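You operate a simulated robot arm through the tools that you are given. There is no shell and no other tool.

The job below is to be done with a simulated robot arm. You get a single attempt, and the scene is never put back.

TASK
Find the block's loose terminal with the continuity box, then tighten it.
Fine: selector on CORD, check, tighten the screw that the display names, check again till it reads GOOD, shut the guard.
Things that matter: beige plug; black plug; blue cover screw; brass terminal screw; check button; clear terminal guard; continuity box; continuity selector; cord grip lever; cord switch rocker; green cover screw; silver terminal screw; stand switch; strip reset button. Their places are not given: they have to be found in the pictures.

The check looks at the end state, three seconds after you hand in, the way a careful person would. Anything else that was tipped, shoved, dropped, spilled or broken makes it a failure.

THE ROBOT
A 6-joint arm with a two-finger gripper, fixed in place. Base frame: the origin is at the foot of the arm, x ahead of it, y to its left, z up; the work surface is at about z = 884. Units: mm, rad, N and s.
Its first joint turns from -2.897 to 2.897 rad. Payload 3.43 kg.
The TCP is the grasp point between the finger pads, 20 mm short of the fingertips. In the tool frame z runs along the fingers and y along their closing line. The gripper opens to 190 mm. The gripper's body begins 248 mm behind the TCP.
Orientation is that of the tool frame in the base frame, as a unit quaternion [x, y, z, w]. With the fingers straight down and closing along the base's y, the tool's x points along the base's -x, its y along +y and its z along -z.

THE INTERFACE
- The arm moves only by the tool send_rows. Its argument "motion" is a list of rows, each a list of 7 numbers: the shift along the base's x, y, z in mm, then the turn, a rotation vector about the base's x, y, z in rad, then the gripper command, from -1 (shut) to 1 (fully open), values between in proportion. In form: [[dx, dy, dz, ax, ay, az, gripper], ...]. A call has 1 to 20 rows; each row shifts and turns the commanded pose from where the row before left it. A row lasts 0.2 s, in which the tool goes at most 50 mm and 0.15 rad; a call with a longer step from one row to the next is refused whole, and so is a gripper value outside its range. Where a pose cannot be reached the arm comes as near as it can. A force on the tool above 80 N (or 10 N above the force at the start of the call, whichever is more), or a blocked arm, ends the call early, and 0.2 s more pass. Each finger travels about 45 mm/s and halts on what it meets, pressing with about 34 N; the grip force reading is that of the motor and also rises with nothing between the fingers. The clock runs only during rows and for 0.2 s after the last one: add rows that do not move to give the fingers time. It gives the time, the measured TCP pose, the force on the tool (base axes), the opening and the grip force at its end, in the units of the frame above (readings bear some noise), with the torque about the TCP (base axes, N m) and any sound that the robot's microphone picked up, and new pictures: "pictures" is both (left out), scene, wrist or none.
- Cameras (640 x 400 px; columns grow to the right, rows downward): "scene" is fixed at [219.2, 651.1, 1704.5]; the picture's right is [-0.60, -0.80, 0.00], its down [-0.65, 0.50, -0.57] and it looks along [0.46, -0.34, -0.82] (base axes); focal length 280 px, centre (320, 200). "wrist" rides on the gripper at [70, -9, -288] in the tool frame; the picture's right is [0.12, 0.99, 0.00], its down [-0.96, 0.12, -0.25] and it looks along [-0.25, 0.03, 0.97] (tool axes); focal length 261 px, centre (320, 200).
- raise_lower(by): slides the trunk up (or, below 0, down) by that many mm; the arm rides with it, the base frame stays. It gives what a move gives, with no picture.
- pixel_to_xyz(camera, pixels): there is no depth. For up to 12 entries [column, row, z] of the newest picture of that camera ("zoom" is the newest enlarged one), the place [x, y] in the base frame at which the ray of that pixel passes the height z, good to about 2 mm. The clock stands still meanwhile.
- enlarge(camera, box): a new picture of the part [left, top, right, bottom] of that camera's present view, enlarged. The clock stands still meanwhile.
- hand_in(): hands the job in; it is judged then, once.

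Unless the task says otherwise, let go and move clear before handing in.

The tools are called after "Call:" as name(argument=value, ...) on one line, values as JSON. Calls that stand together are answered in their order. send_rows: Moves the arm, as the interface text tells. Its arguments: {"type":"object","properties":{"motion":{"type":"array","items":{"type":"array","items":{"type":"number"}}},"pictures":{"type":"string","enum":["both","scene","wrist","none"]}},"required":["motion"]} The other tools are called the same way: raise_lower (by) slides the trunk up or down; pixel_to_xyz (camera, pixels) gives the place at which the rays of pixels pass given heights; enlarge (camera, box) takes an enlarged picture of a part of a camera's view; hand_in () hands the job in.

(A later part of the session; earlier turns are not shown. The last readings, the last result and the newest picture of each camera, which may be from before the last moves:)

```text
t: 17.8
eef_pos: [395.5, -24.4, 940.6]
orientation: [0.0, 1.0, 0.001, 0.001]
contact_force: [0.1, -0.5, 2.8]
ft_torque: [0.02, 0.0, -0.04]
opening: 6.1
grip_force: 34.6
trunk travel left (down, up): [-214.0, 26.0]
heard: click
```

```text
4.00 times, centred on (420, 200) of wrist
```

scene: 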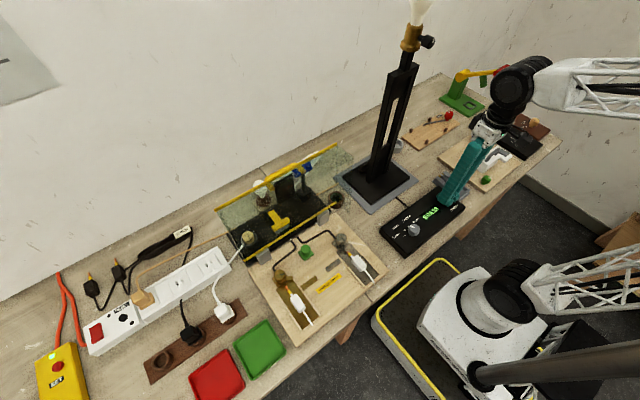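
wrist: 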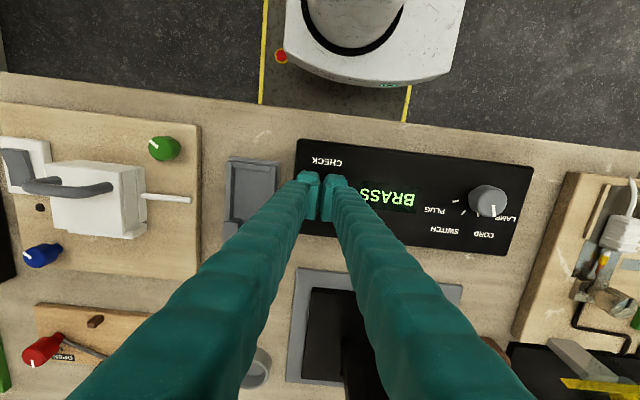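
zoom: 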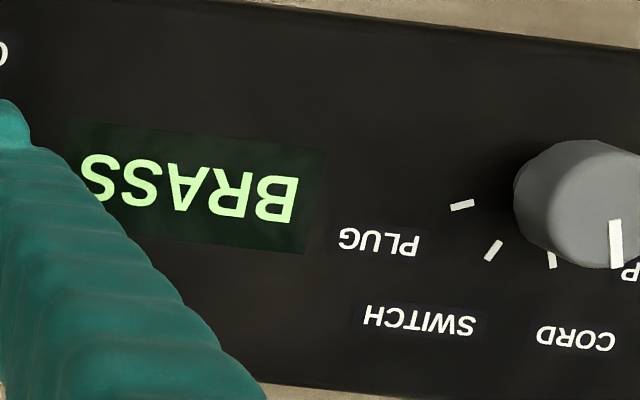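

The button clicked and the display reads BRASS, so the brass screw is loose. I'll lift off and travel to a viewing position over the brass screw.

Call:
send_rows(motion=[[0, 0, 40, 0, 0, 0, -1], [0, 0, 40, 0, 0, 0, -0.3], [0, 0, 40, 0, 0, 0, -0.1], [0, 30, 30, 0, 0, 0, 0], [5, 48, 0, 0, 0, 0, 0], [5, 48, 0, 0, 0, 0, 0], [5, 48, 0, 0, 0, 0, 0], [5, 48, 0, 0, 0, 0, 0], [5, 48, 0, 0, 0, 0, 0], [5, 48, 0, 0, 0, 0, 0], [5, 48, 0, 0, 0, 0, 0], [5, 48, 0, 0, 0, 0, 0], [5, 48, 0, 0, 0, 0, 0], [5, 48, 0, 0, 0, 0, 0], [5, 48, 0, 0, 0, 0, 0], [0, 25, 0, 0, 0, 0, 0]], pictures="both")

```text
t: 21.2
eef_pos: [451.8, 560.5, 1088.5]
orientation: [0.0, 1.0, 0.001, 0.001]
contact_force: [0.5, -0.4, 0.4]
ft_torque: [0.1, -0.01, 0.0]
opening: 95.1
grip_force: 0.1
trunk travel left (down, up): [-214.0, 26.0]
```

scene: 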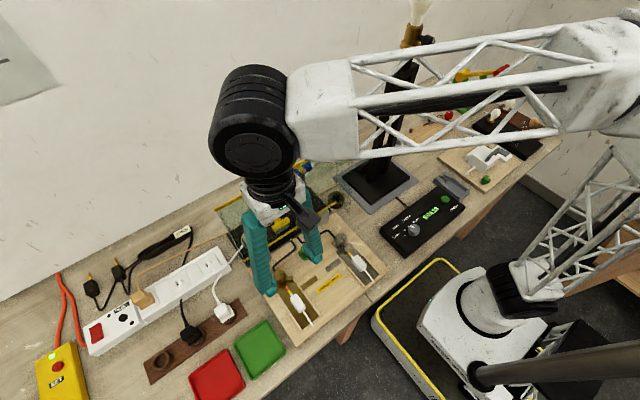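
wrist: 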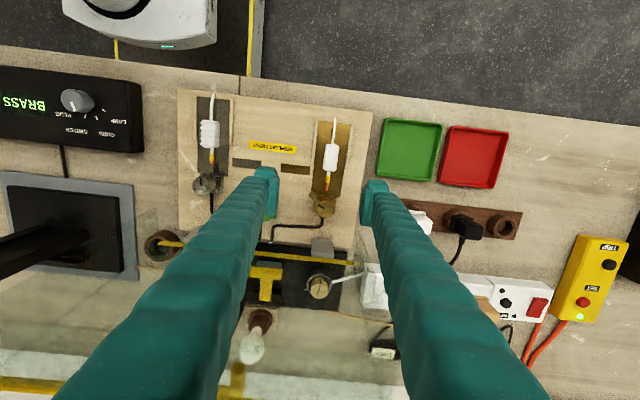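

Call:
enlarge(camera="wrist", box=[270, 110, 380, 260])

Call:
enlarge(camera="wrist", box=[180, 80, 380, 220])

Call:
enlarge(camera="scene", box=[250, 230, 350, 330])

Call:
pixel_to_xyz(camera="wrist", pixels=[[325, 205, 884], [325, 205, 905], [325, 205, 925], [325, 205, 945]])

```text
2.67 times, centred on (325, 185) of wrist
```

zoom: 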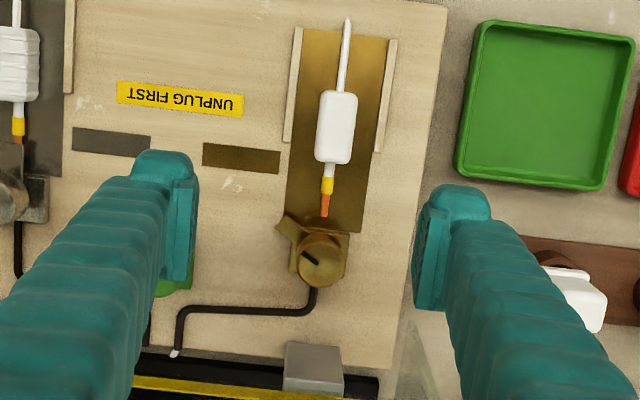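

```text
2.86 times, centred on (280, 150) of wrist
```

zoom: 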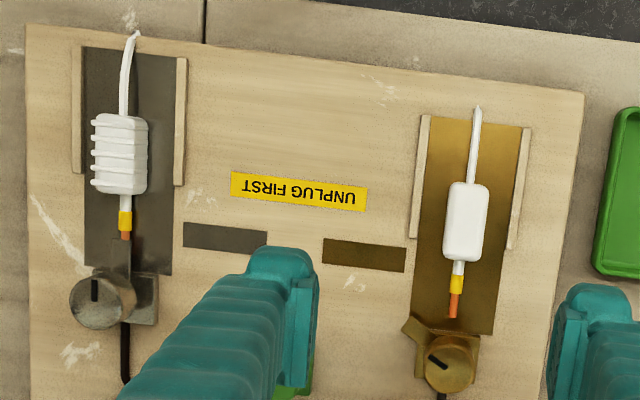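

```text
4.00 times, centred on (300, 280) of scene
```

zoom: 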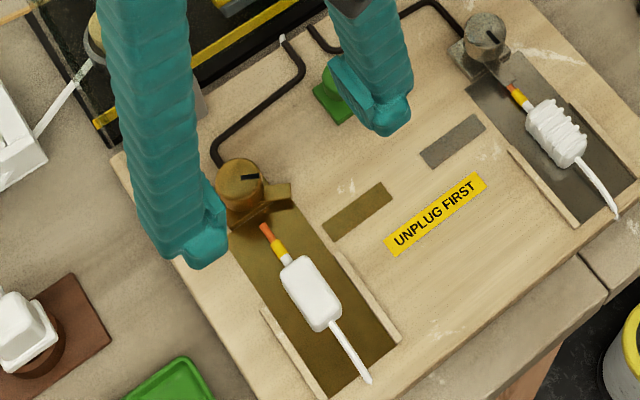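

```text
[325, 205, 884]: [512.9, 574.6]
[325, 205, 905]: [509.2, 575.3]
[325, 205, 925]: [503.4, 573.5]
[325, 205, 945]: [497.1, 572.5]
```

The wrist zoom shows the brass clamp tongue skewed about 55–60° counter‑clockwise from the wire, unlike the silver one which lies straight over its wire, so a clockwise turn of ~60° should tighten it. I'll triangulate the brass screw head.

Call:
pixel_to_xyz(camera="wrist", pixels=[[325.7, 207.0, 910], [325.7, 207.0, 930], [325.7, 207.0, 950], [325.7, 207.0, 970]])

Call:
pixel_to_xyz(camera="scene", pixels=[[279.7, 275, 910], [279.7, 275, 930], [279.7, 275, 950], [279.7, 275, 970]])

Call:
enlarge(camera="scene", box=[260, 255, 310, 300])

Call:
enlarge(camera="wrist", box=[295, 180, 355, 230])

```text
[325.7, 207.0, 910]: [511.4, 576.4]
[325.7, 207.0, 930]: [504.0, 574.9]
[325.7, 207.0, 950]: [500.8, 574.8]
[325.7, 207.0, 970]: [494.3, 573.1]
```

```text
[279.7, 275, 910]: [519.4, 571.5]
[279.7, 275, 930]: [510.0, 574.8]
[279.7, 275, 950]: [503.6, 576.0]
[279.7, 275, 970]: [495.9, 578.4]
```

```text
8.89 times, centred on (285, 278) of scene
```

zoom: 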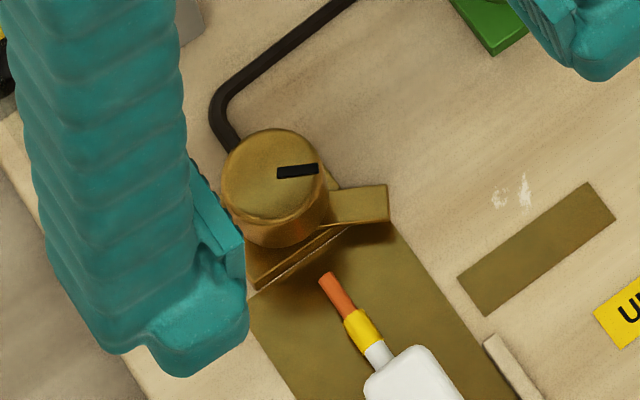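

```text
8.00 times, centred on (325, 205) of wrist
```

zoom: 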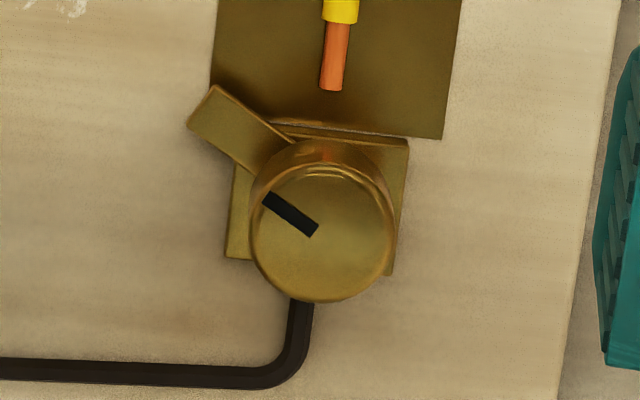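

The screw head's top is at about (504,575,950), ~29 mm across, with slot/tongue pointing 58° CCW from the wire. I'll check heights of neighbours (wire sleeve, hinge block, board) before placing the fingers.

Call:
pixel_to_xyz(camera="wrist", pixels=[[331.4, 157.7, 900], [331.4, 157.7, 920], [331.4, 157.7, 940], [322.4, 240, 900], [322.4, 240, 930], [325.1, 209, 950], [326.6, 188, 905], [326.6, 188, 925], [309.5, 190.5, 910], [309.5, 190.5, 930]])

Call:
pixel_to_xyz(camera="scene", pixels=[[297.75, 303.25, 900], [297.75, 303.25, 920], [297.75, 303.25, 940], [279.6, 275.2, 950], [285.5, 286.8, 905], [285.5, 286.8, 925], [292.5, 279, 910], [292.5, 279, 930]])

Call:
enlarge(camera="scene", box=[210, 160, 330, 280])

```text
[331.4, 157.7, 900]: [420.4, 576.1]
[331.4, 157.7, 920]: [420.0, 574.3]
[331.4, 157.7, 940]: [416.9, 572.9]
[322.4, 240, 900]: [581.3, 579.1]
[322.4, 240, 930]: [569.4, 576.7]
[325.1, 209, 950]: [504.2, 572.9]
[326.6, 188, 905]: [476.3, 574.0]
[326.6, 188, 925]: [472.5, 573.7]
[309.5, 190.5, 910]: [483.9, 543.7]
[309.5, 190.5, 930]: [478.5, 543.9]
```

```text
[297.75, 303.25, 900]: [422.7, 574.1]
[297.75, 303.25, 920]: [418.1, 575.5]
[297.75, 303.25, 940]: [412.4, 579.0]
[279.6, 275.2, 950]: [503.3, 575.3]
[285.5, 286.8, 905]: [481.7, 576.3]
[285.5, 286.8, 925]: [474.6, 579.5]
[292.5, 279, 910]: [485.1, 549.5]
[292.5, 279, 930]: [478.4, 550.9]
```

```text
3.33 times, centred on (270, 220) of scene
```

zoom: 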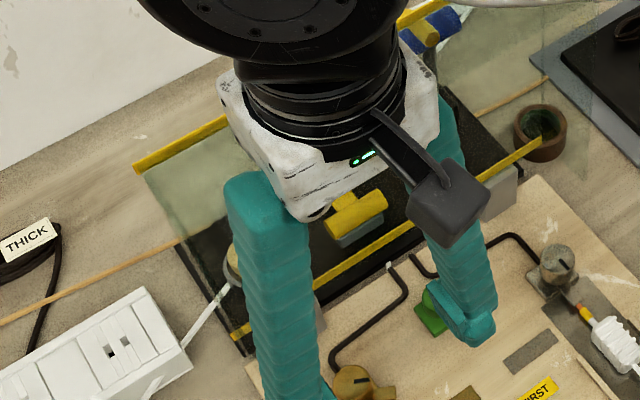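

Neighbours are low (sleeve ≈912, tongue ≈925), so fingertips at z≈934 clear them if the fingers close square to the tongue. I'll move above the brass screw with +1.03 rad yaw and a narrower opening.

Call:
send_rows(motion=[[7.5, 2, -7, 0, 0, 0.147, -0.26], [7.5, 2, -7, 0, 0, 0.147, -0.26], [7.5, 2, -7, 0, 0, 0.147, -0.26], [7.5, 2, -7, 0, 0, 0.147, -0.26], [7.5, 2, -7, 0, 0, 0.147, -0.26], [7.5, 2, -7, 0, 0, 0.147, -0.26], [7.2, 2, -7, 0, 0, 0.148, -0.26], [0, 0, 0, 0, 0, 0, -0.26]], pictures="both")

Call:
enlarge(camera="wrist", box=[250, 140, 390, 240])

```text
t: 22.9
eef_pos: [497.4, 570.3, 1045.6]
orientation: [-0.493, 0.87, 0.003, -0.002]
contact_force: [-69.7, 1.8, 8.1]
ft_torque: [-0.57, -12.09, -0.73]
opening: 59.0
grip_force: 0.0
trunk travel left (down, up): [-214.0, 26.0]
stopped in row 8: the force on the tool passed its limit at 85 N (the readings are from after the stop); the commanded pose is now the measured one
```

scene: 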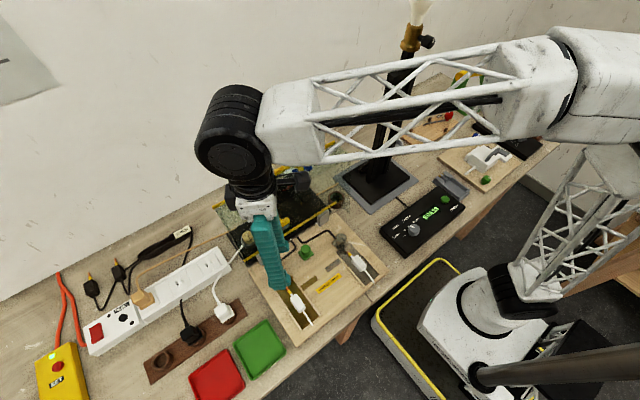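
wrist: 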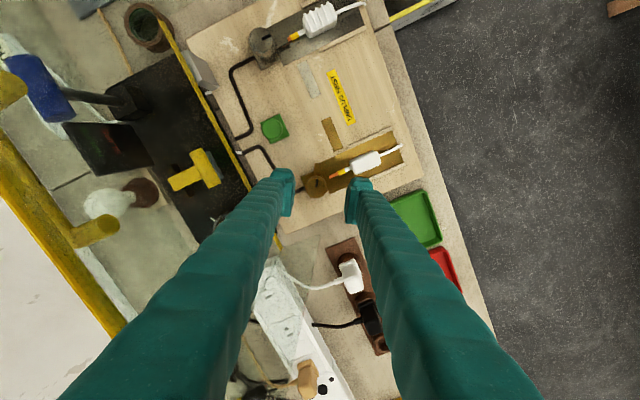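

```text
4.00 times, centred on (320, 190) of wrist
```

zoom: 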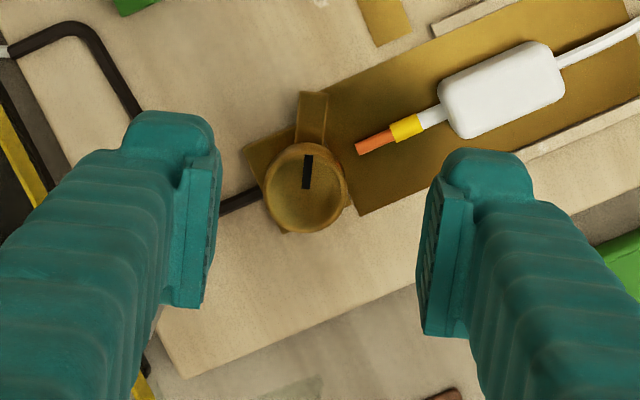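

The tool hit something at about 170 mm above the TCP (torque −12 N·m) – surely the open guard's upper edge against the left finger. I'll back off in −x and up, and un-turn the yaw.

Call:
send_rows(motion=[[-10, 0, 0, 0, 0, 0, -0.26], [-15, 0, 0, 0, 0, 0, -0.26], [-15, 0, 0, 0, 0, -0.147, -0.26], [-10, 0, 0, 0, 0, -0.147, -0.26], [0, 0, 0, 0, 0, -0.147, -0.26], [0, 0, 0, 0, 0, -0.147, -0.26], [0, 0, 0, 0, 0, -0.147, -0.26], [0, 0, 0, 0, 0, -0.147, -0.26], [0, 0, 0, 0, 0, -0.147, -0.26]], pictures="both")

Call:
enlarge(camera="scene", box=[190, 140, 390, 280])

```text
t: 24.9
eef_pos: [451.8, 567.9, 1041.9]
orientation: [0.002, 1.0, 0.001, -0.001]
contact_force: [-0.2, 0.1, 1.1]
ft_torque: [-0.02, -0.01, 0.03]
opening: 70.4
grip_force: 0.1
trunk travel left (down, up): [-214.0, 26.0]
```

scene: 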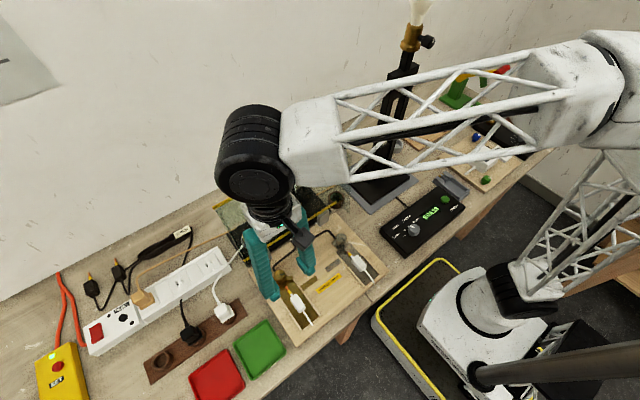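
wrist: 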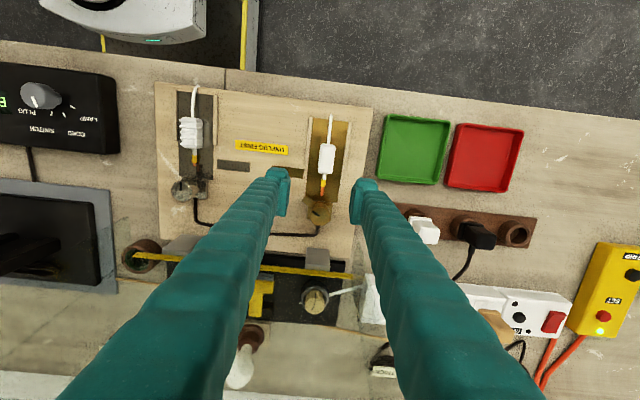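

```text
2.86 times, centred on (290, 210) of scene
```

zoom: 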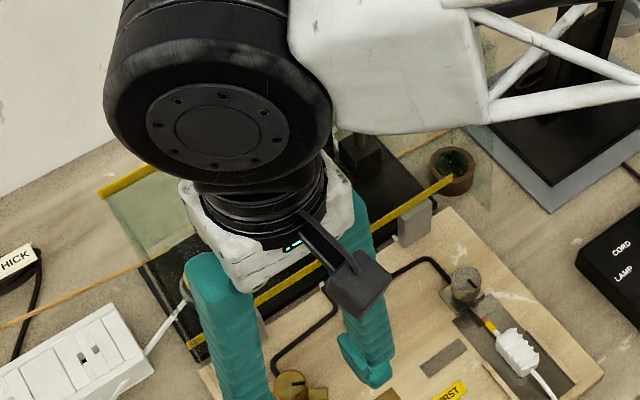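

The guard panel in fact stands nearly vertical at x≈609 with its top edge near z≈1205, and the splayed fingers hit it at large yaw; the guard seems only slightly nudged. I'll approach again with a yaw of only +0.52 rad (30°), which keeps the fingers ~25 mm clear.

Call:
send_rows(motion=[[13, 1.6, 0, 0, 0, 0.13, -0.26], [13, 1.6, 0, 0, 0, 0.13, -0.26], [13, 1.6, 0, 0, 0, 0.13, -0.26], [13, 1.6, 0, 0, 0, 0.13, -0.26], [0, 0, 0, 0, 0, 0, -0.26]], pictures="both")

Call:
enlarge(camera="wrist", box=[250, 140, 390, 240])

Call:
enlarge(camera="scene", box=[200, 160, 360, 300])

```text
t: 26.1
eef_pos: [505.3, 575.3, 1042.3]
orientation: [-0.257, 0.966, 0.001, -0.001]
contact_force: [-0.4, 0.0, 0.3]
ft_torque: [-0.03, -0.01, -0.06]
opening: 70.4
grip_force: 0.0
trunk travel left (down, up): [-214.0, 26.0]
```

scene: 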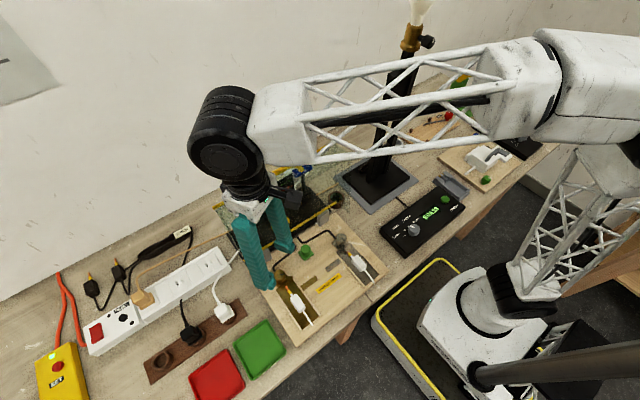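
wrist: 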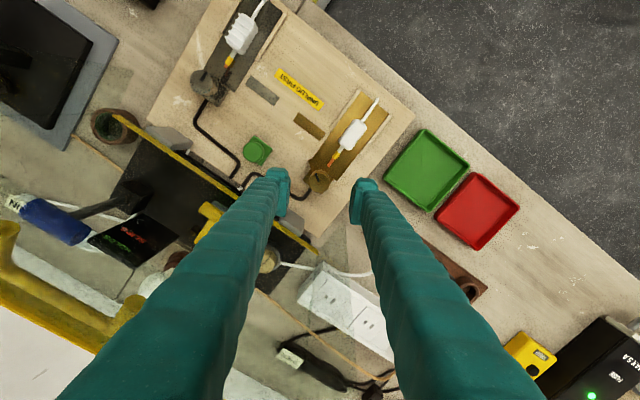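

```text
4.00 times, centred on (320, 190) of wrist
```

zoom: 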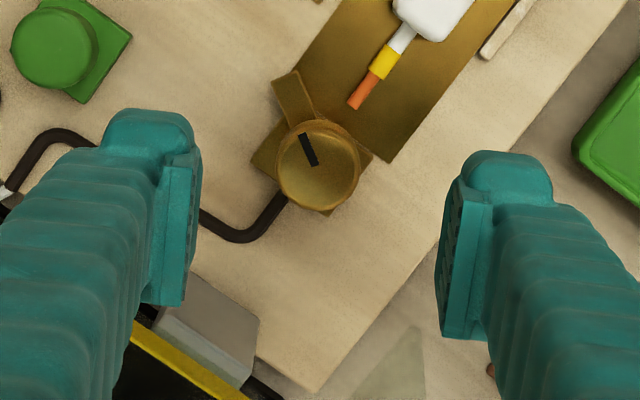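

```text
2.86 times, centred on (280, 230) of scene
```

zoom: 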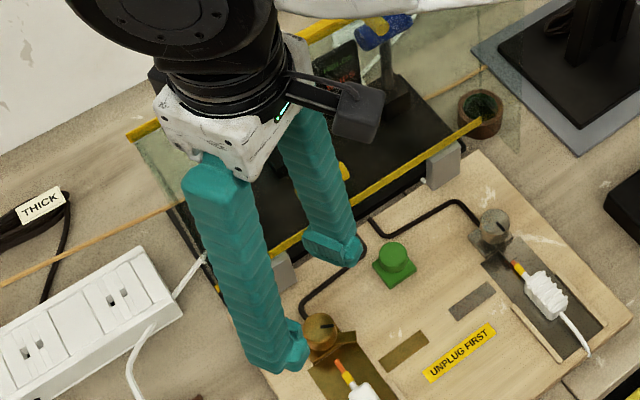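

The head is centred under the tool (zoom (318,165) vs. expected axis (320,182 px)). I'll descend to TCP z≈957 with the fingers still open.

Call:
send_rows(motion=[[-0.5, 0, -35, 0, 0, 0, -0.26], [0, 0, -30, 0, 0, 0, -0.26], [0, 0, -15, 0, 0, 0, -0.26], [0, 0, -5, 0, 0, 0, -0.26], [0, 0, 0, 0, 0, 0, -0.26]], pictures="both")

Call:
enlarge(camera="wrist", box=[250, 140, 390, 240])

Call:
enlarge(camera="scene", box=[240, 240, 320, 310])

```text
t: 27.4
eef_pos: [505.4, 574.3, 957.6]
orientation: [-0.256, 0.967, 0.001, -0.001]
contact_force: [-0.2, 0.4, 0.3]
ft_torque: [0.03, 0.0, 0.01]
opening: 70.4
grip_force: 0.0
trunk travel left (down, up): [-214.0, 26.0]
```

scene: 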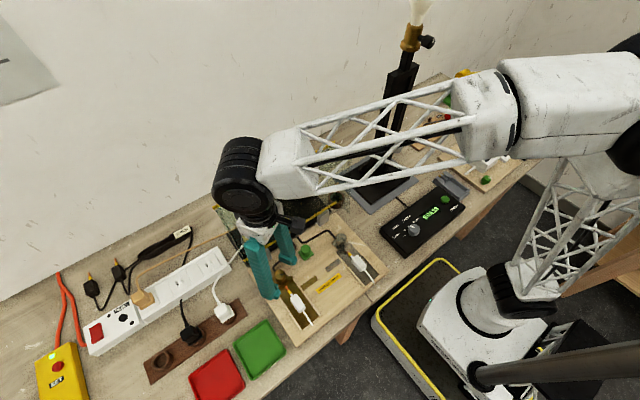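
wrist: 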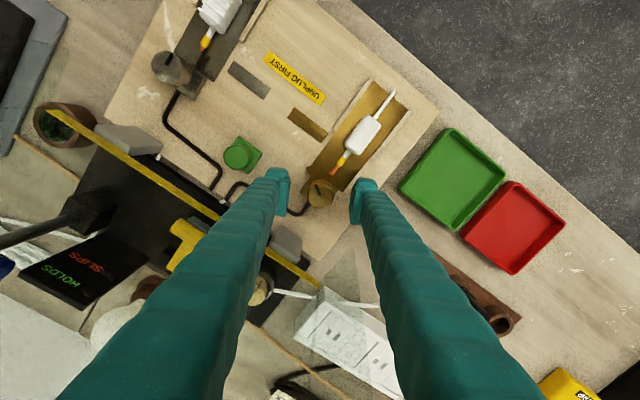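

```text
4.00 times, centred on (320, 190) of wrist
```

zoom: 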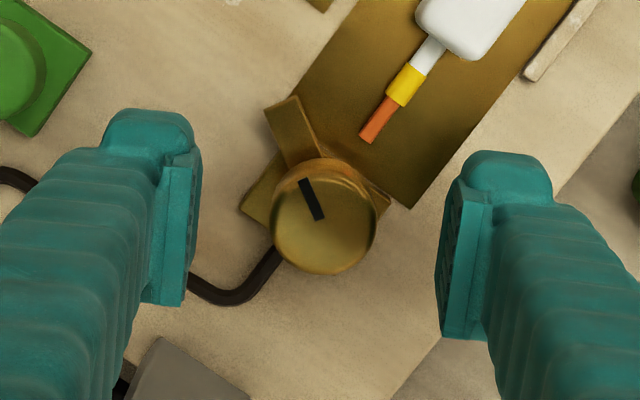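

```text
5.71 times, centred on (280, 275) of scene
```

zoom: 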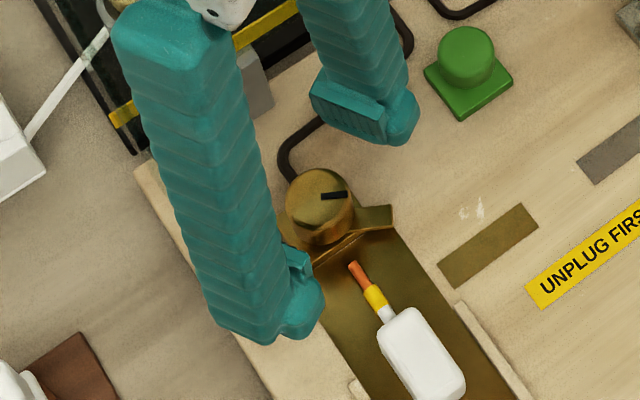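

The head is between the pads, well aligned, with no contact. Closing on it.

Call:
send_rows(motion=[[0, 0, 0, 0, 0, 0, -1], [0, 0, 0, 0, 0, 0, -1], [0, 0, 0, 0, 0, 0, -1], [0, 0, 0, 0, 0, 0, -1]], pictures="wrist")

Call:
enlarge(camera="wrist", box=[250, 140, 390, 240])

```text
t: 28.4
eef_pos: [505.7, 575.4, 957.4]
orientation: [-0.257, 0.966, 0.002, -0.002]
contact_force: [-1.2, 5.8, -0.9]
ft_torque: [0.12, -0.02, 0.01]
opening: 30.5
grip_force: 43.5
trunk travel left (down, up): [-214.0, 26.0]
```

wrist: 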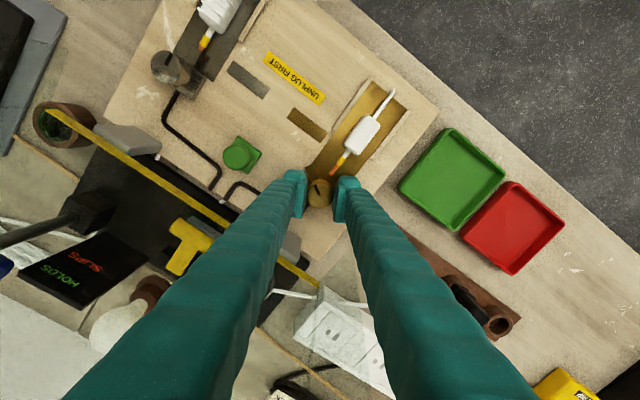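

```text
4.00 times, centred on (320, 190) of wrist
```

zoom: 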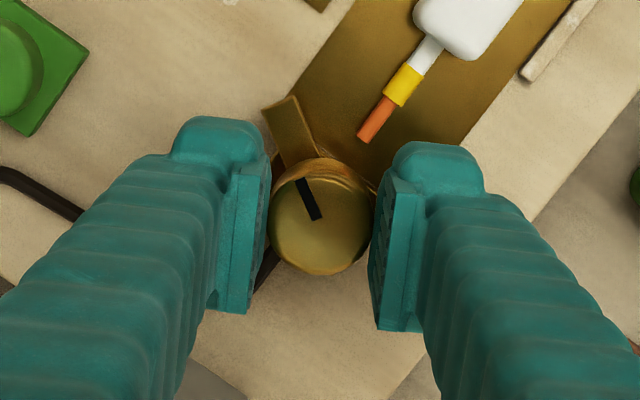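

The head is gripped (opening 30.5 mm, slot pointing up-left). Now I'll turn clockwise 0.9 rad and watch the torque.

Call:
send_rows(motion=[[0, 0, 0, 0, 0, -0.1, -1], [0, 0, 0, 0, 0, -0.13, -1], [0, 0, 0, 0, 0, -0.13, -1], [0, 0, 0, 0, 0, -0.13, -1]], pictures="wrist")

Call:
enlarge(camera="wrist", box=[250, 140, 390, 240])

```text
t: 29.4
eef_pos: [503.6, 575.1, 957.4]
orientation: [-0.013, 1.0, 0.002, 0.0]
contact_force: [3.6, 10.3, 9.7]
ft_torque: [0.11, 0.14, -0.03]
opening: 30.6
grip_force: 45.0
trunk travel left (down, up): [-214.0, 26.0]
```

wrist: 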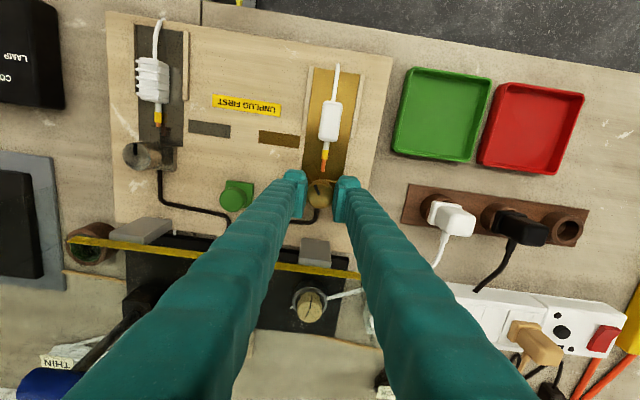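

```text
4.00 times, centred on (320, 190) of wrist
```

zoom: 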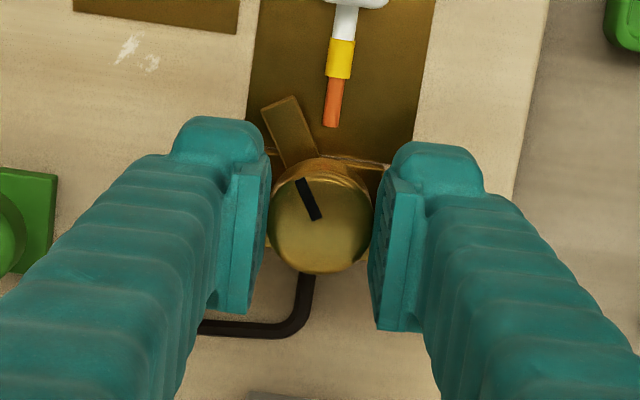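

The tongue rotated with the fingers (no slip, low torque); about 34° remain. I'll continue turning clockwise.

Call:
send_rows(motion=[[0, 0, 0, 0, 0, -0.13, -1], [0, 0, 0, 0, 0, -0.13, -1], [0, 0, 0, 0, 0, -0.13, -1], [0, 0, 0, 0, 0, -0.13, -1]], pictures="wrist")

Call:
enlarge(camera="wrist", box=[250, 140, 390, 240])

```text
t: 30.4
eef_pos: [505.6, 575.2, 957.7]
orientation: [0.243, 0.97, 0.002, 0.001]
contact_force: [10.5, 16.8, 16.8]
ft_torque: [0.13, -0.2, 0.01]
opening: 30.3
grip_force: 45.5
trunk travel left (down, up): [-214.0, 26.0]
```

wrist: 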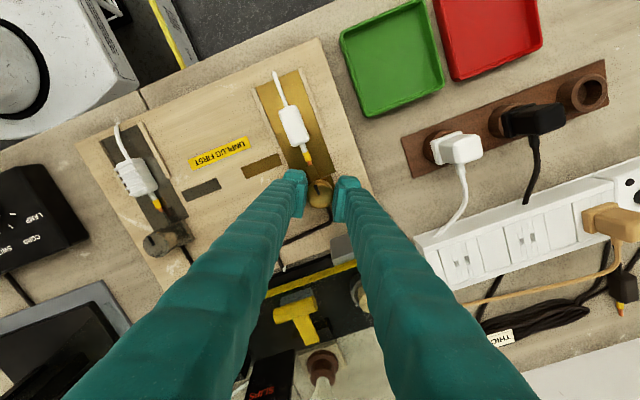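

```text
4.00 times, centred on (320, 190) of wrist
```

zoom: 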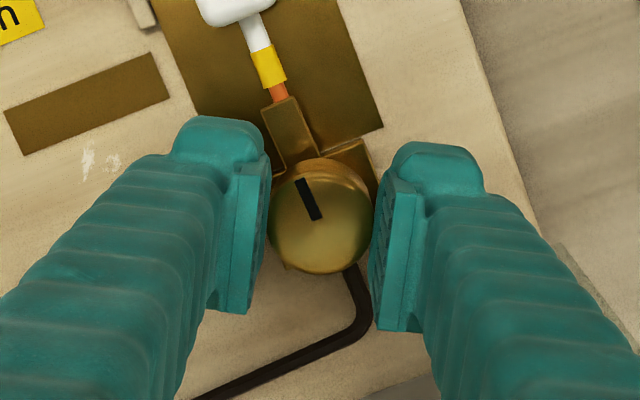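

The tongue now lies over the copper wire, with perhaps 5–8° left. I'll turn on in small steps while watching torque and sound.

Call:
send_rows(motion=[[0, 0, 0, 0, 0, -0.05, -1], [0, 0, 0, 0, 0, -0.05, -1], [0, 0, 0, 0, 0, -0.03, -1]], pictures="wrist")

Call:
enlarge(camera="wrist", box=[250, 140, 390, 240])

```text
t: 31.1
eef_pos: [504.5, 576.0, 957.7]
orientation: [0.306, 0.952, 0.002, 0.0]
contact_force: [6.9, 22.6, 10.4]
ft_torque: [-0.06, -0.37, 0.48]
opening: 30.4
grip_force: 44.9
trunk travel left (down, up): [-214.0, 26.0]
```

wrist: 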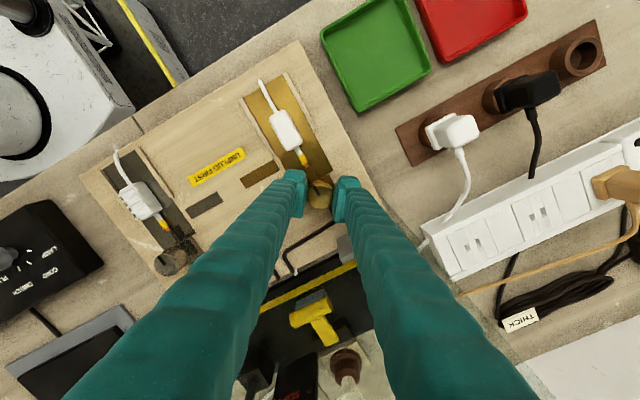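

```text
4.00 times, centred on (320, 190) of wrist
```

zoom: 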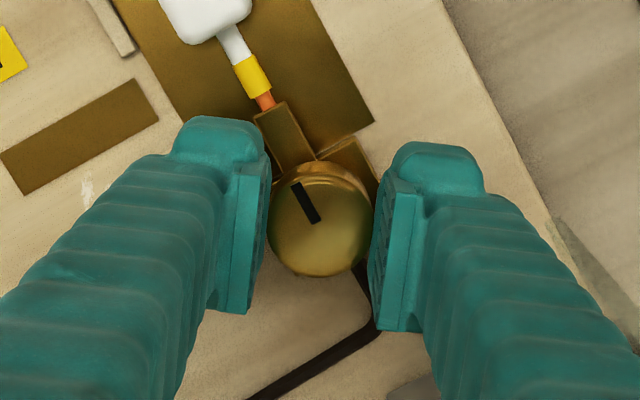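

Torque about z has risen to +0.48 N·m and the tongue is in line with the wire, so the screw seems to be at its tight stop. One more small nudge to make sure, then I'll release.

Call:
send_rows(motion=[[0, 0, 0, 0, 0, -0.03, -1], [0, 0, 0, 0, 0, 0, -1]], pictures="none")

Call:
send_rows(motion=[[0, 0, 0, 0, 0, 0, -0.26], [0, 0, 0, 0, 0, 0, -0.26], [0, 0, 0, 0, 0, 0, -0.26], [0, 0, 0, 0, 0, 0, -0.26]], pictures="wrist")

Call:
enlarge(camera="wrist", box=[250, 140, 390, 240])

```text
t: 31.8
eef_pos: [505.4, 575.0, 956.1]
orientation: [0.32, 0.947, 0.002, 0.001]
contact_force: [1.6, 25.5, 9.2]
ft_torque: [0.28, 0.05, 0.46]
opening: 30.4
grip_force: 44.9
trunk travel left (down, up): [-214.0, 26.0]
```

```text
t: 32.8
eef_pos: [504.5, 573.3, 956.3]
orientation: [0.32, 0.947, 0.001, 0.0]
contact_force: [-2.3, -23.3, -11.4]
ft_torque: [0.05, 0.22, -0.42]
opening: 59.7
grip_force: 0.1
trunk travel left (down, up): [-214.0, 26.0]
```

wrist: 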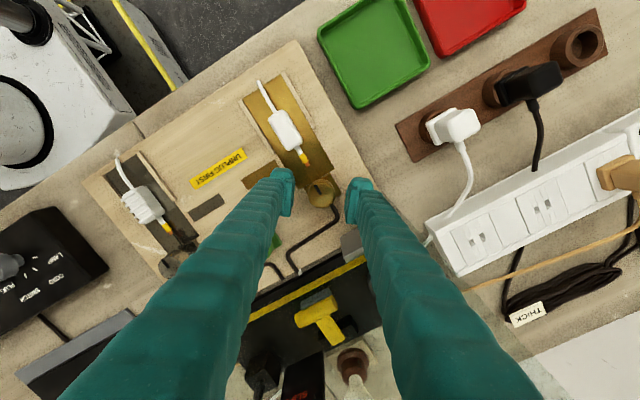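

```text
4.00 times, centred on (320, 190) of wrist
```

zoom: 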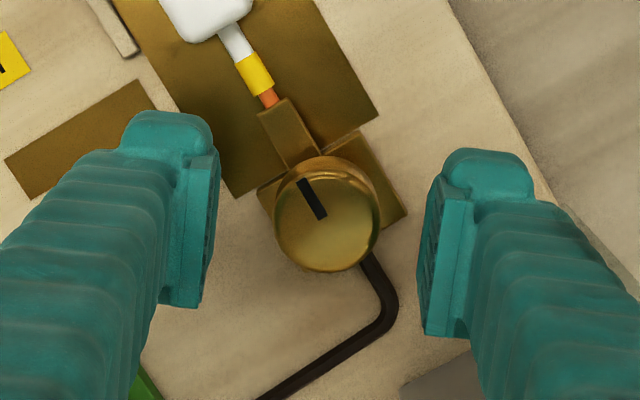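

After opening, the gap stopped at 59.7 mm and about 23 N remains in −y, so something may be touching the right finger. Let me look at the scene view before moving.

Call:
send_rows(motion=[[0, 0, 0, 0, 0, 0, -0.37]], pictures="both")

Call:
enlarge(camera="scene", box=[210, 200, 330, 310])

Call:
enlarge(camera="wrist", box=[280, 160, 480, 300])

```text
t: 33.1
eef_pos: [504.4, 574.0, 958.4]
orientation: [0.319, 0.948, 0.002, 0.0]
contact_force: [6.2, -14.6, -5.6]
ft_torque: [0.07, 0.28, -0.64]
opening: 55.4
grip_force: 0.1
trunk travel left (down, up): [-214.0, 26.0]
```

scene: 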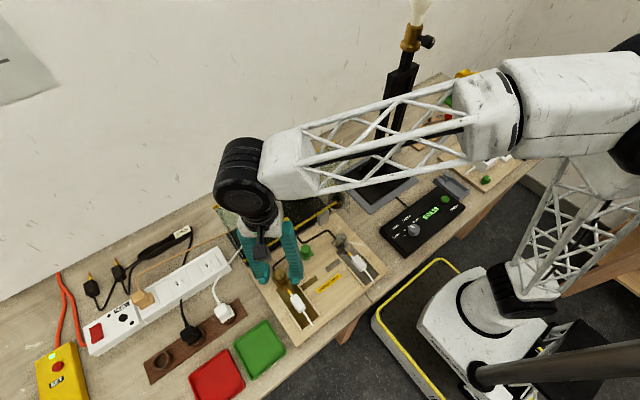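
wrist: 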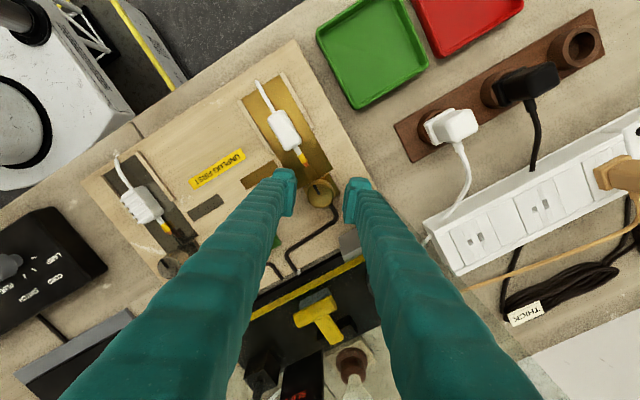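

```text
3.64 times, centred on (270, 255) of scene
```

zoom: 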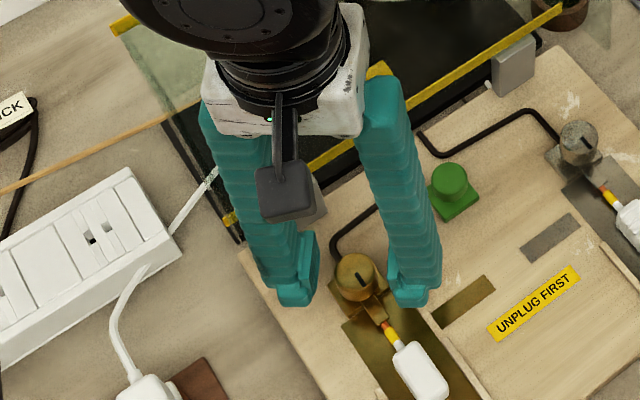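

```text
2.86 times, centred on (380, 230) of wrist
```

zoom: 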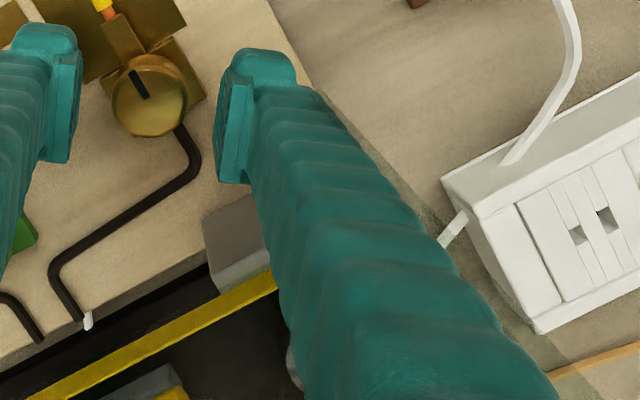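

Nothing obvious touches at the tips, but the right finger's upper part is close to the guard's edge/hinge, so I'll turn the open fingers back toward yaw 0 (away from the guard) a bit and watch the force.

Call:
send_rows(motion=[[0, 0, 0, 0, 0, 0.08, -0.37], [0, 0, 0, 0, 0, 0.08, -0.37], [0, 0, 0, 0, 0, 0, -0.37]], pictures="wrist")

Call:
enlarge(camera="wrist", box=[250, 140, 390, 240])

```text
t: 34.0
eef_pos: [505.0, 574.6, 958.6]
orientation: [0.243, 0.97, 0.002, -0.001]
contact_force: [-7.3, -4.5, 0.3]
ft_torque: [0.14, -0.14, 0.34]
opening: 56.5
grip_force: 0.2
trunk travel left (down, up): [-214.0, 26.0]
```

wrist: 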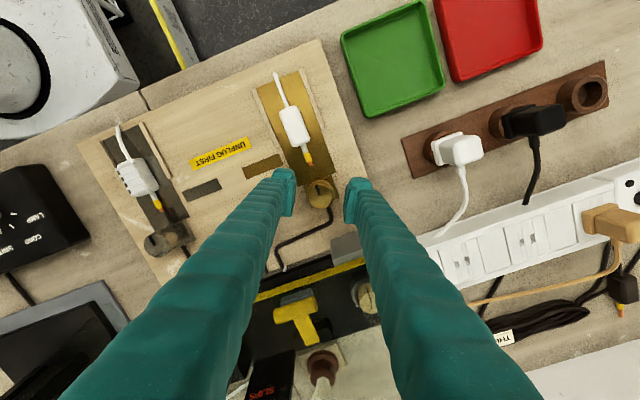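

```text
4.00 times, centred on (320, 190) of wrist
```

zoom: 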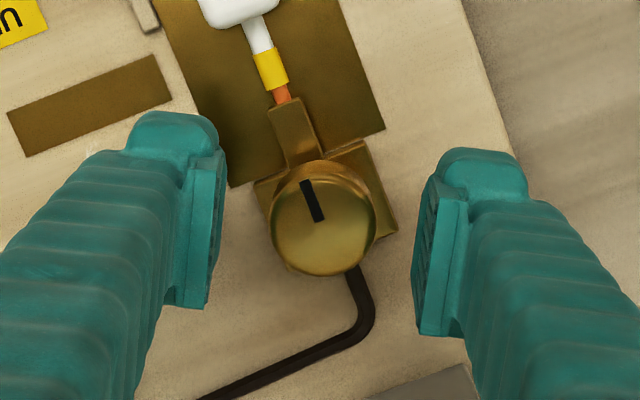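

The force has mostly gone and the screw stays in line with the wire. I'll unwind the yaw fully, then lift straight up.

Call:
send_rows(motion=[[0, 0, 0, 0, 0, 0.12, -0.37], [0, 0, 0, 0, 0, 0.12, -0.37], [0, 0, 0, 0, 0, 0.12, -0.37], [0, 0, 0, 0, 0, 0.12, -0.37], [0, 0, 0, 0, 0, 0, -0.37]], pictures="none")

Call:
send_rows(motion=[[-5, 0, 30, 0, 0, 0, -0.37], [-15, 0, 30, 0, 0, 0, -0.37], [-20, 0, 30, 0, 0, 0, -0.37], [-20, 0, 20, 0, 0, 0, -0.37]], pictures="both")

Call:
enlarge(camera="wrist", box=[160, 80, 380, 260])

```text
t: 35.1
eef_pos: [502.9, 578.3, 957.6]
orientation: [0.004, 1.0, 0.003, -0.001]
contact_force: [-0.9, 0.4, 0.0]
ft_torque: [-0.08, -0.05, 0.0]
opening: 59.6
grip_force: 0.1
trunk travel left (down, up): [-214.0, 26.0]
```

```text
t: 36.1
eef_pos: [443.5, 575.2, 1066.0]
orientation: [0.006, 1.0, 0.001, 0.0]
contact_force: [0.7, 0.4, -0.2]
ft_torque: [-0.02, 0.08, 0.01]
opening: 59.7
grip_force: 0.0
trunk travel left (down, up): [-214.0, 26.0]
```

scene: 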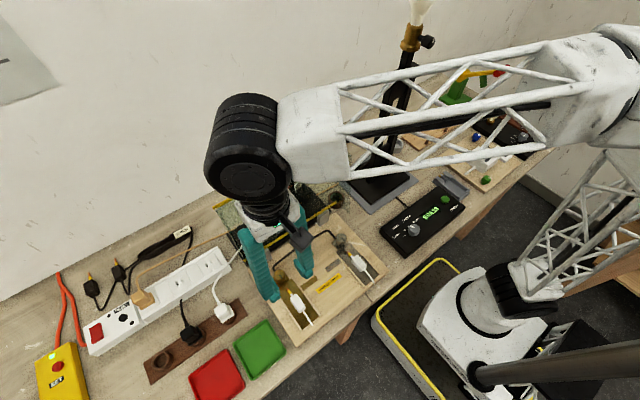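
wrist: 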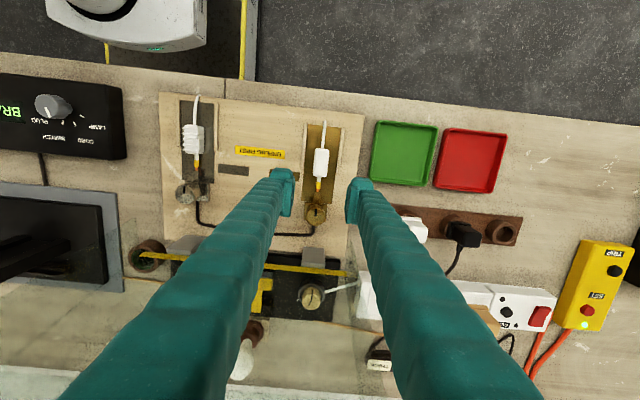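

```text
2.22 times, centred on (270, 170) of wrist
```

zoom: 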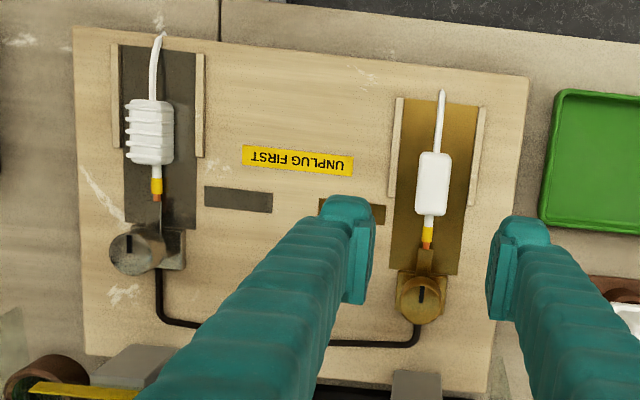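

Both tongues and slots now point straight at their wires and nothing else moved. I'll go back to the CHECK button with the gripper closed.

Call:
send_rows(motion=[[-10, -47, 10, 0, 0, 0, -0.37], [-10, -47, 0, 0, 0, 0, -1], [-5, -49, 0, 0, 0, 0, -1], [-5, -49, 0, 0, 0, 0, -1], [-5, -49, 0, 0, 0, 0, -1], [-5, -49, 0, 0, 0, 0, -1], [-4, -49, 0, 0, 0, 0, -1], [-4, -49, 0, 0, 0, 0, -1], [0, -49, 0, 0, 0, 0, -1], [0, -49, 0, 0, 0, 0, -1], [0, -49, 0, 0, 0, 0, -1], [0, -49, 0, 0, 0, 0, -1], [0, -15, -40, 0, 0, 0, -1], [0, 0, -30, 0, 0, 0, -1], [0, 0, 0, 0, 0, 0, -1]], pictures="both")

```text
t: 39.4
eef_pos: [398.3, -25.9, 1007.8]
orientation: [0.005, 1.0, 0.002, 0.0]
contact_force: [-0.5, -0.2, -0.2]
ft_torque: [0.03, -0.02, -0.03]
opening: 0.1
grip_force: 33.4
trunk travel left (down, up): [-214.0, 26.0]
```

scene: 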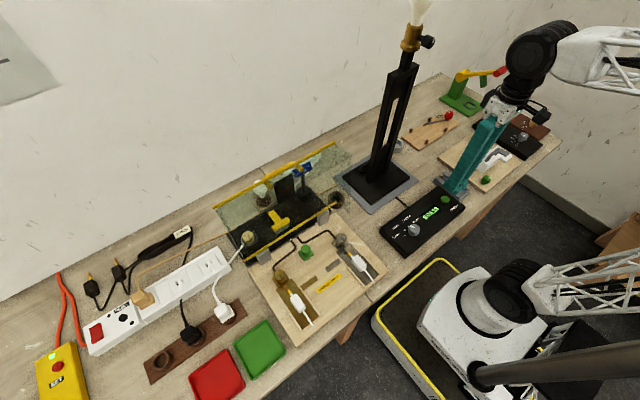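
wrist: 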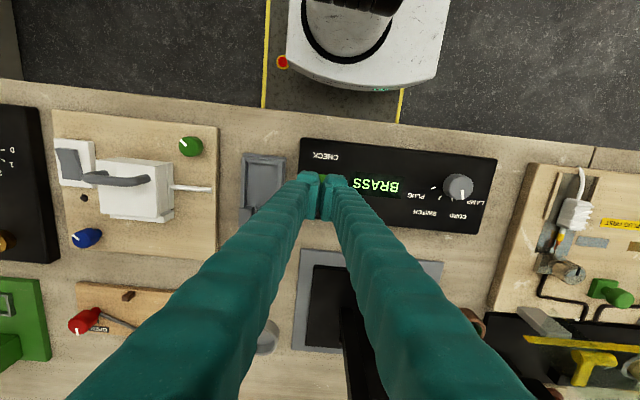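

The tool is above the CHECK button again and the display still shows the old BRASS reading. Pressing down now.

Call:
send_rows(motion=[[-2, 1, -37, 0, 0, 0, -1], [0, 0, -20, 0, 0, 0, -1], [0, 0, -4, 0, 0, 0, -1], [0, 0, -3, 0, 0, 0, -1], [0, 0, -2, 0, 0, 0, -1], [0, 0, -1, 0, 0, 0, -1]], pictures="both")

Call:
enlarge(camera="wrist", box=[340, 150, 500, 250])

Call:
enlarge(camera="scene", box=[380, 170, 480, 250])

```text
t: 40.8
eef_pos: [394.5, -24.1, 940.3]
orientation: [0.006, 1.0, 0.002, 0.0]
contact_force: [1.0, 0.0, 2.2]
ft_torque: [0.0, -0.04, 0.02]
opening: 5.9
grip_force: 34.3
trunk travel left (down, up): [-214.0, 26.0]
heard: click
```

scene: 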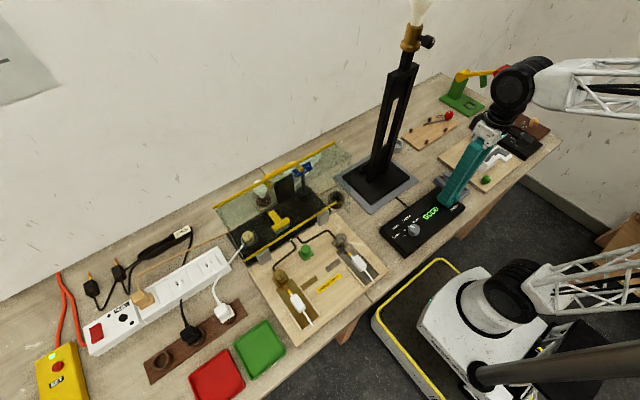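
wrist: 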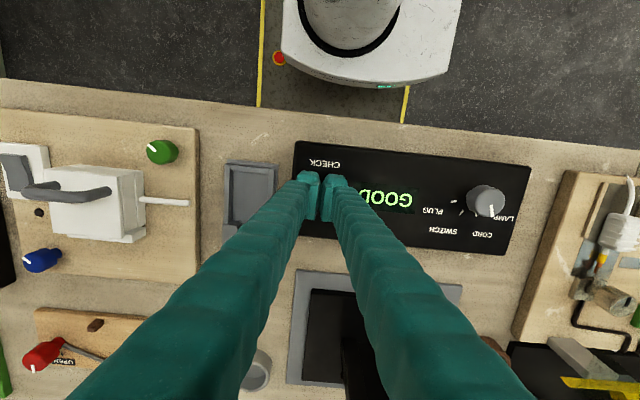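

```text
4.00 times, centred on (420, 200) of wrist
```

zoom: 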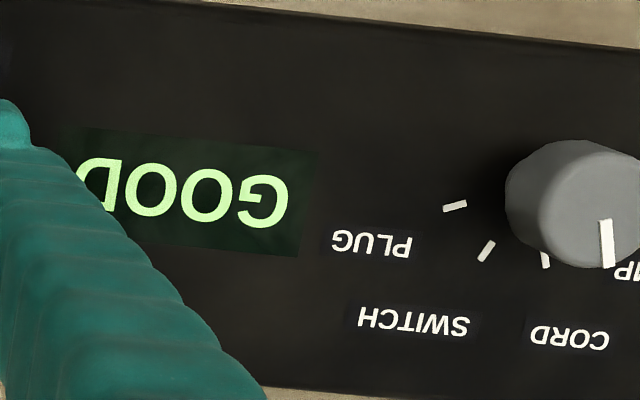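

```text
5.00 times, centred on (430, 210) of scene
```

zoom: 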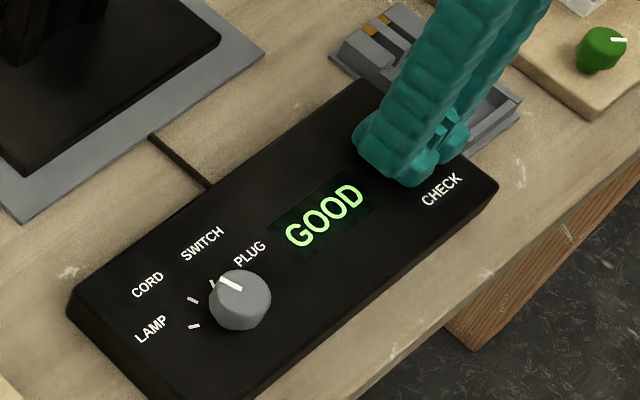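

The display reads GOOD. Now the guard: I'll lift off the button and study the guard in the unobstructed scene view.

Call:
send_rows(motion=[[0, 0, 40, 0, 0, 0, -1], [0, 0, 50, 0, 0, 0, -1], [0, 0, 50, 0, 0, 0, -1]], pictures="both")

Call:
enlarge(camera="scene", box=[205, 135, 355, 265])

Call:
enlarge(camera="scene", box=[255, 140, 355, 210])

Call:
enlarge(camera="scene", box=[205, 190, 285, 260])

```text
t: 41.5
eef_pos: [393.5, -22.4, 1081.1]
orientation: [0.006, 1.0, 0.002, -0.002]
contact_force: [0.1, -0.3, 0.5]
ft_torque: [0.02, 0.04, 0.02]
opening: 0.0
grip_force: 34.2
trunk travel left (down, up): [-214.0, 26.0]
```

scene: 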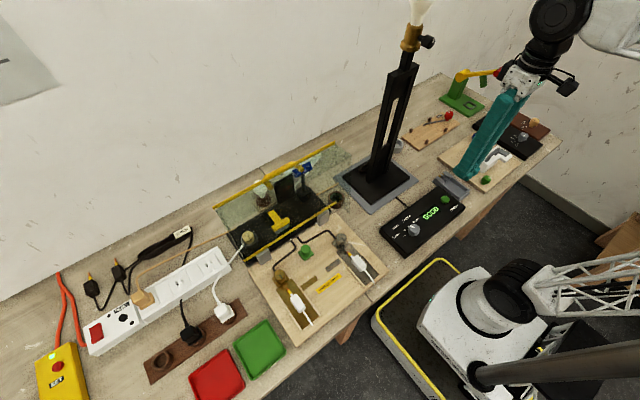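
wrist: 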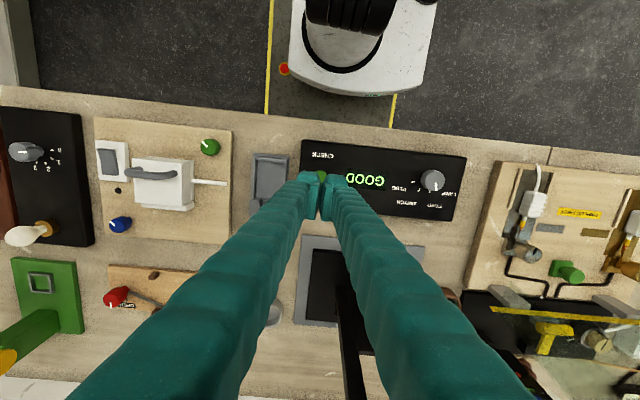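

```text
3.08 times, centred on (280, 200) of scene
```

zoom: 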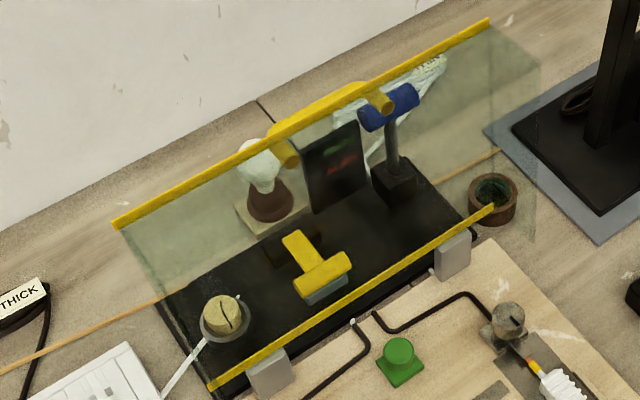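

```text
5.71 times, centred on (305, 175) of scene
```

zoom: 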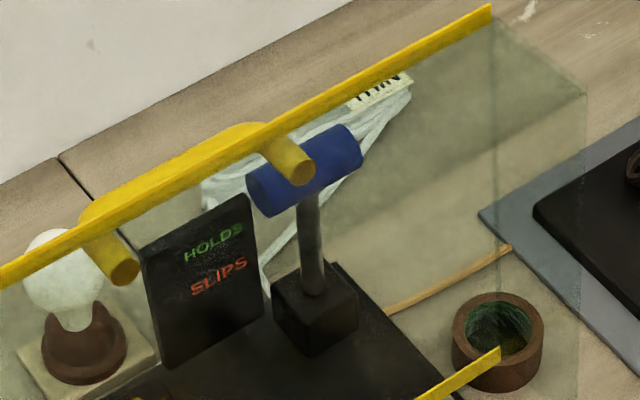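

```text
5.71 times, centred on (245, 225) of scene
```

zoom: 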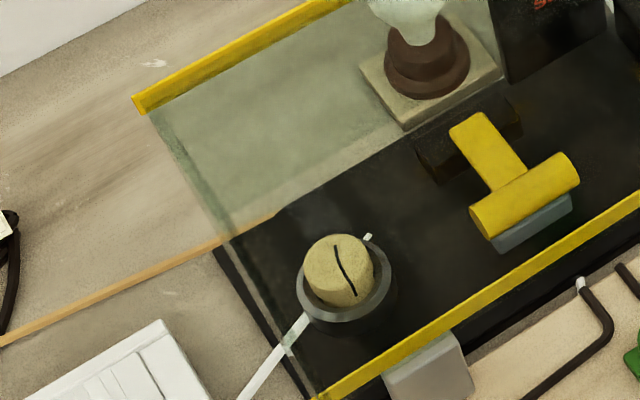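

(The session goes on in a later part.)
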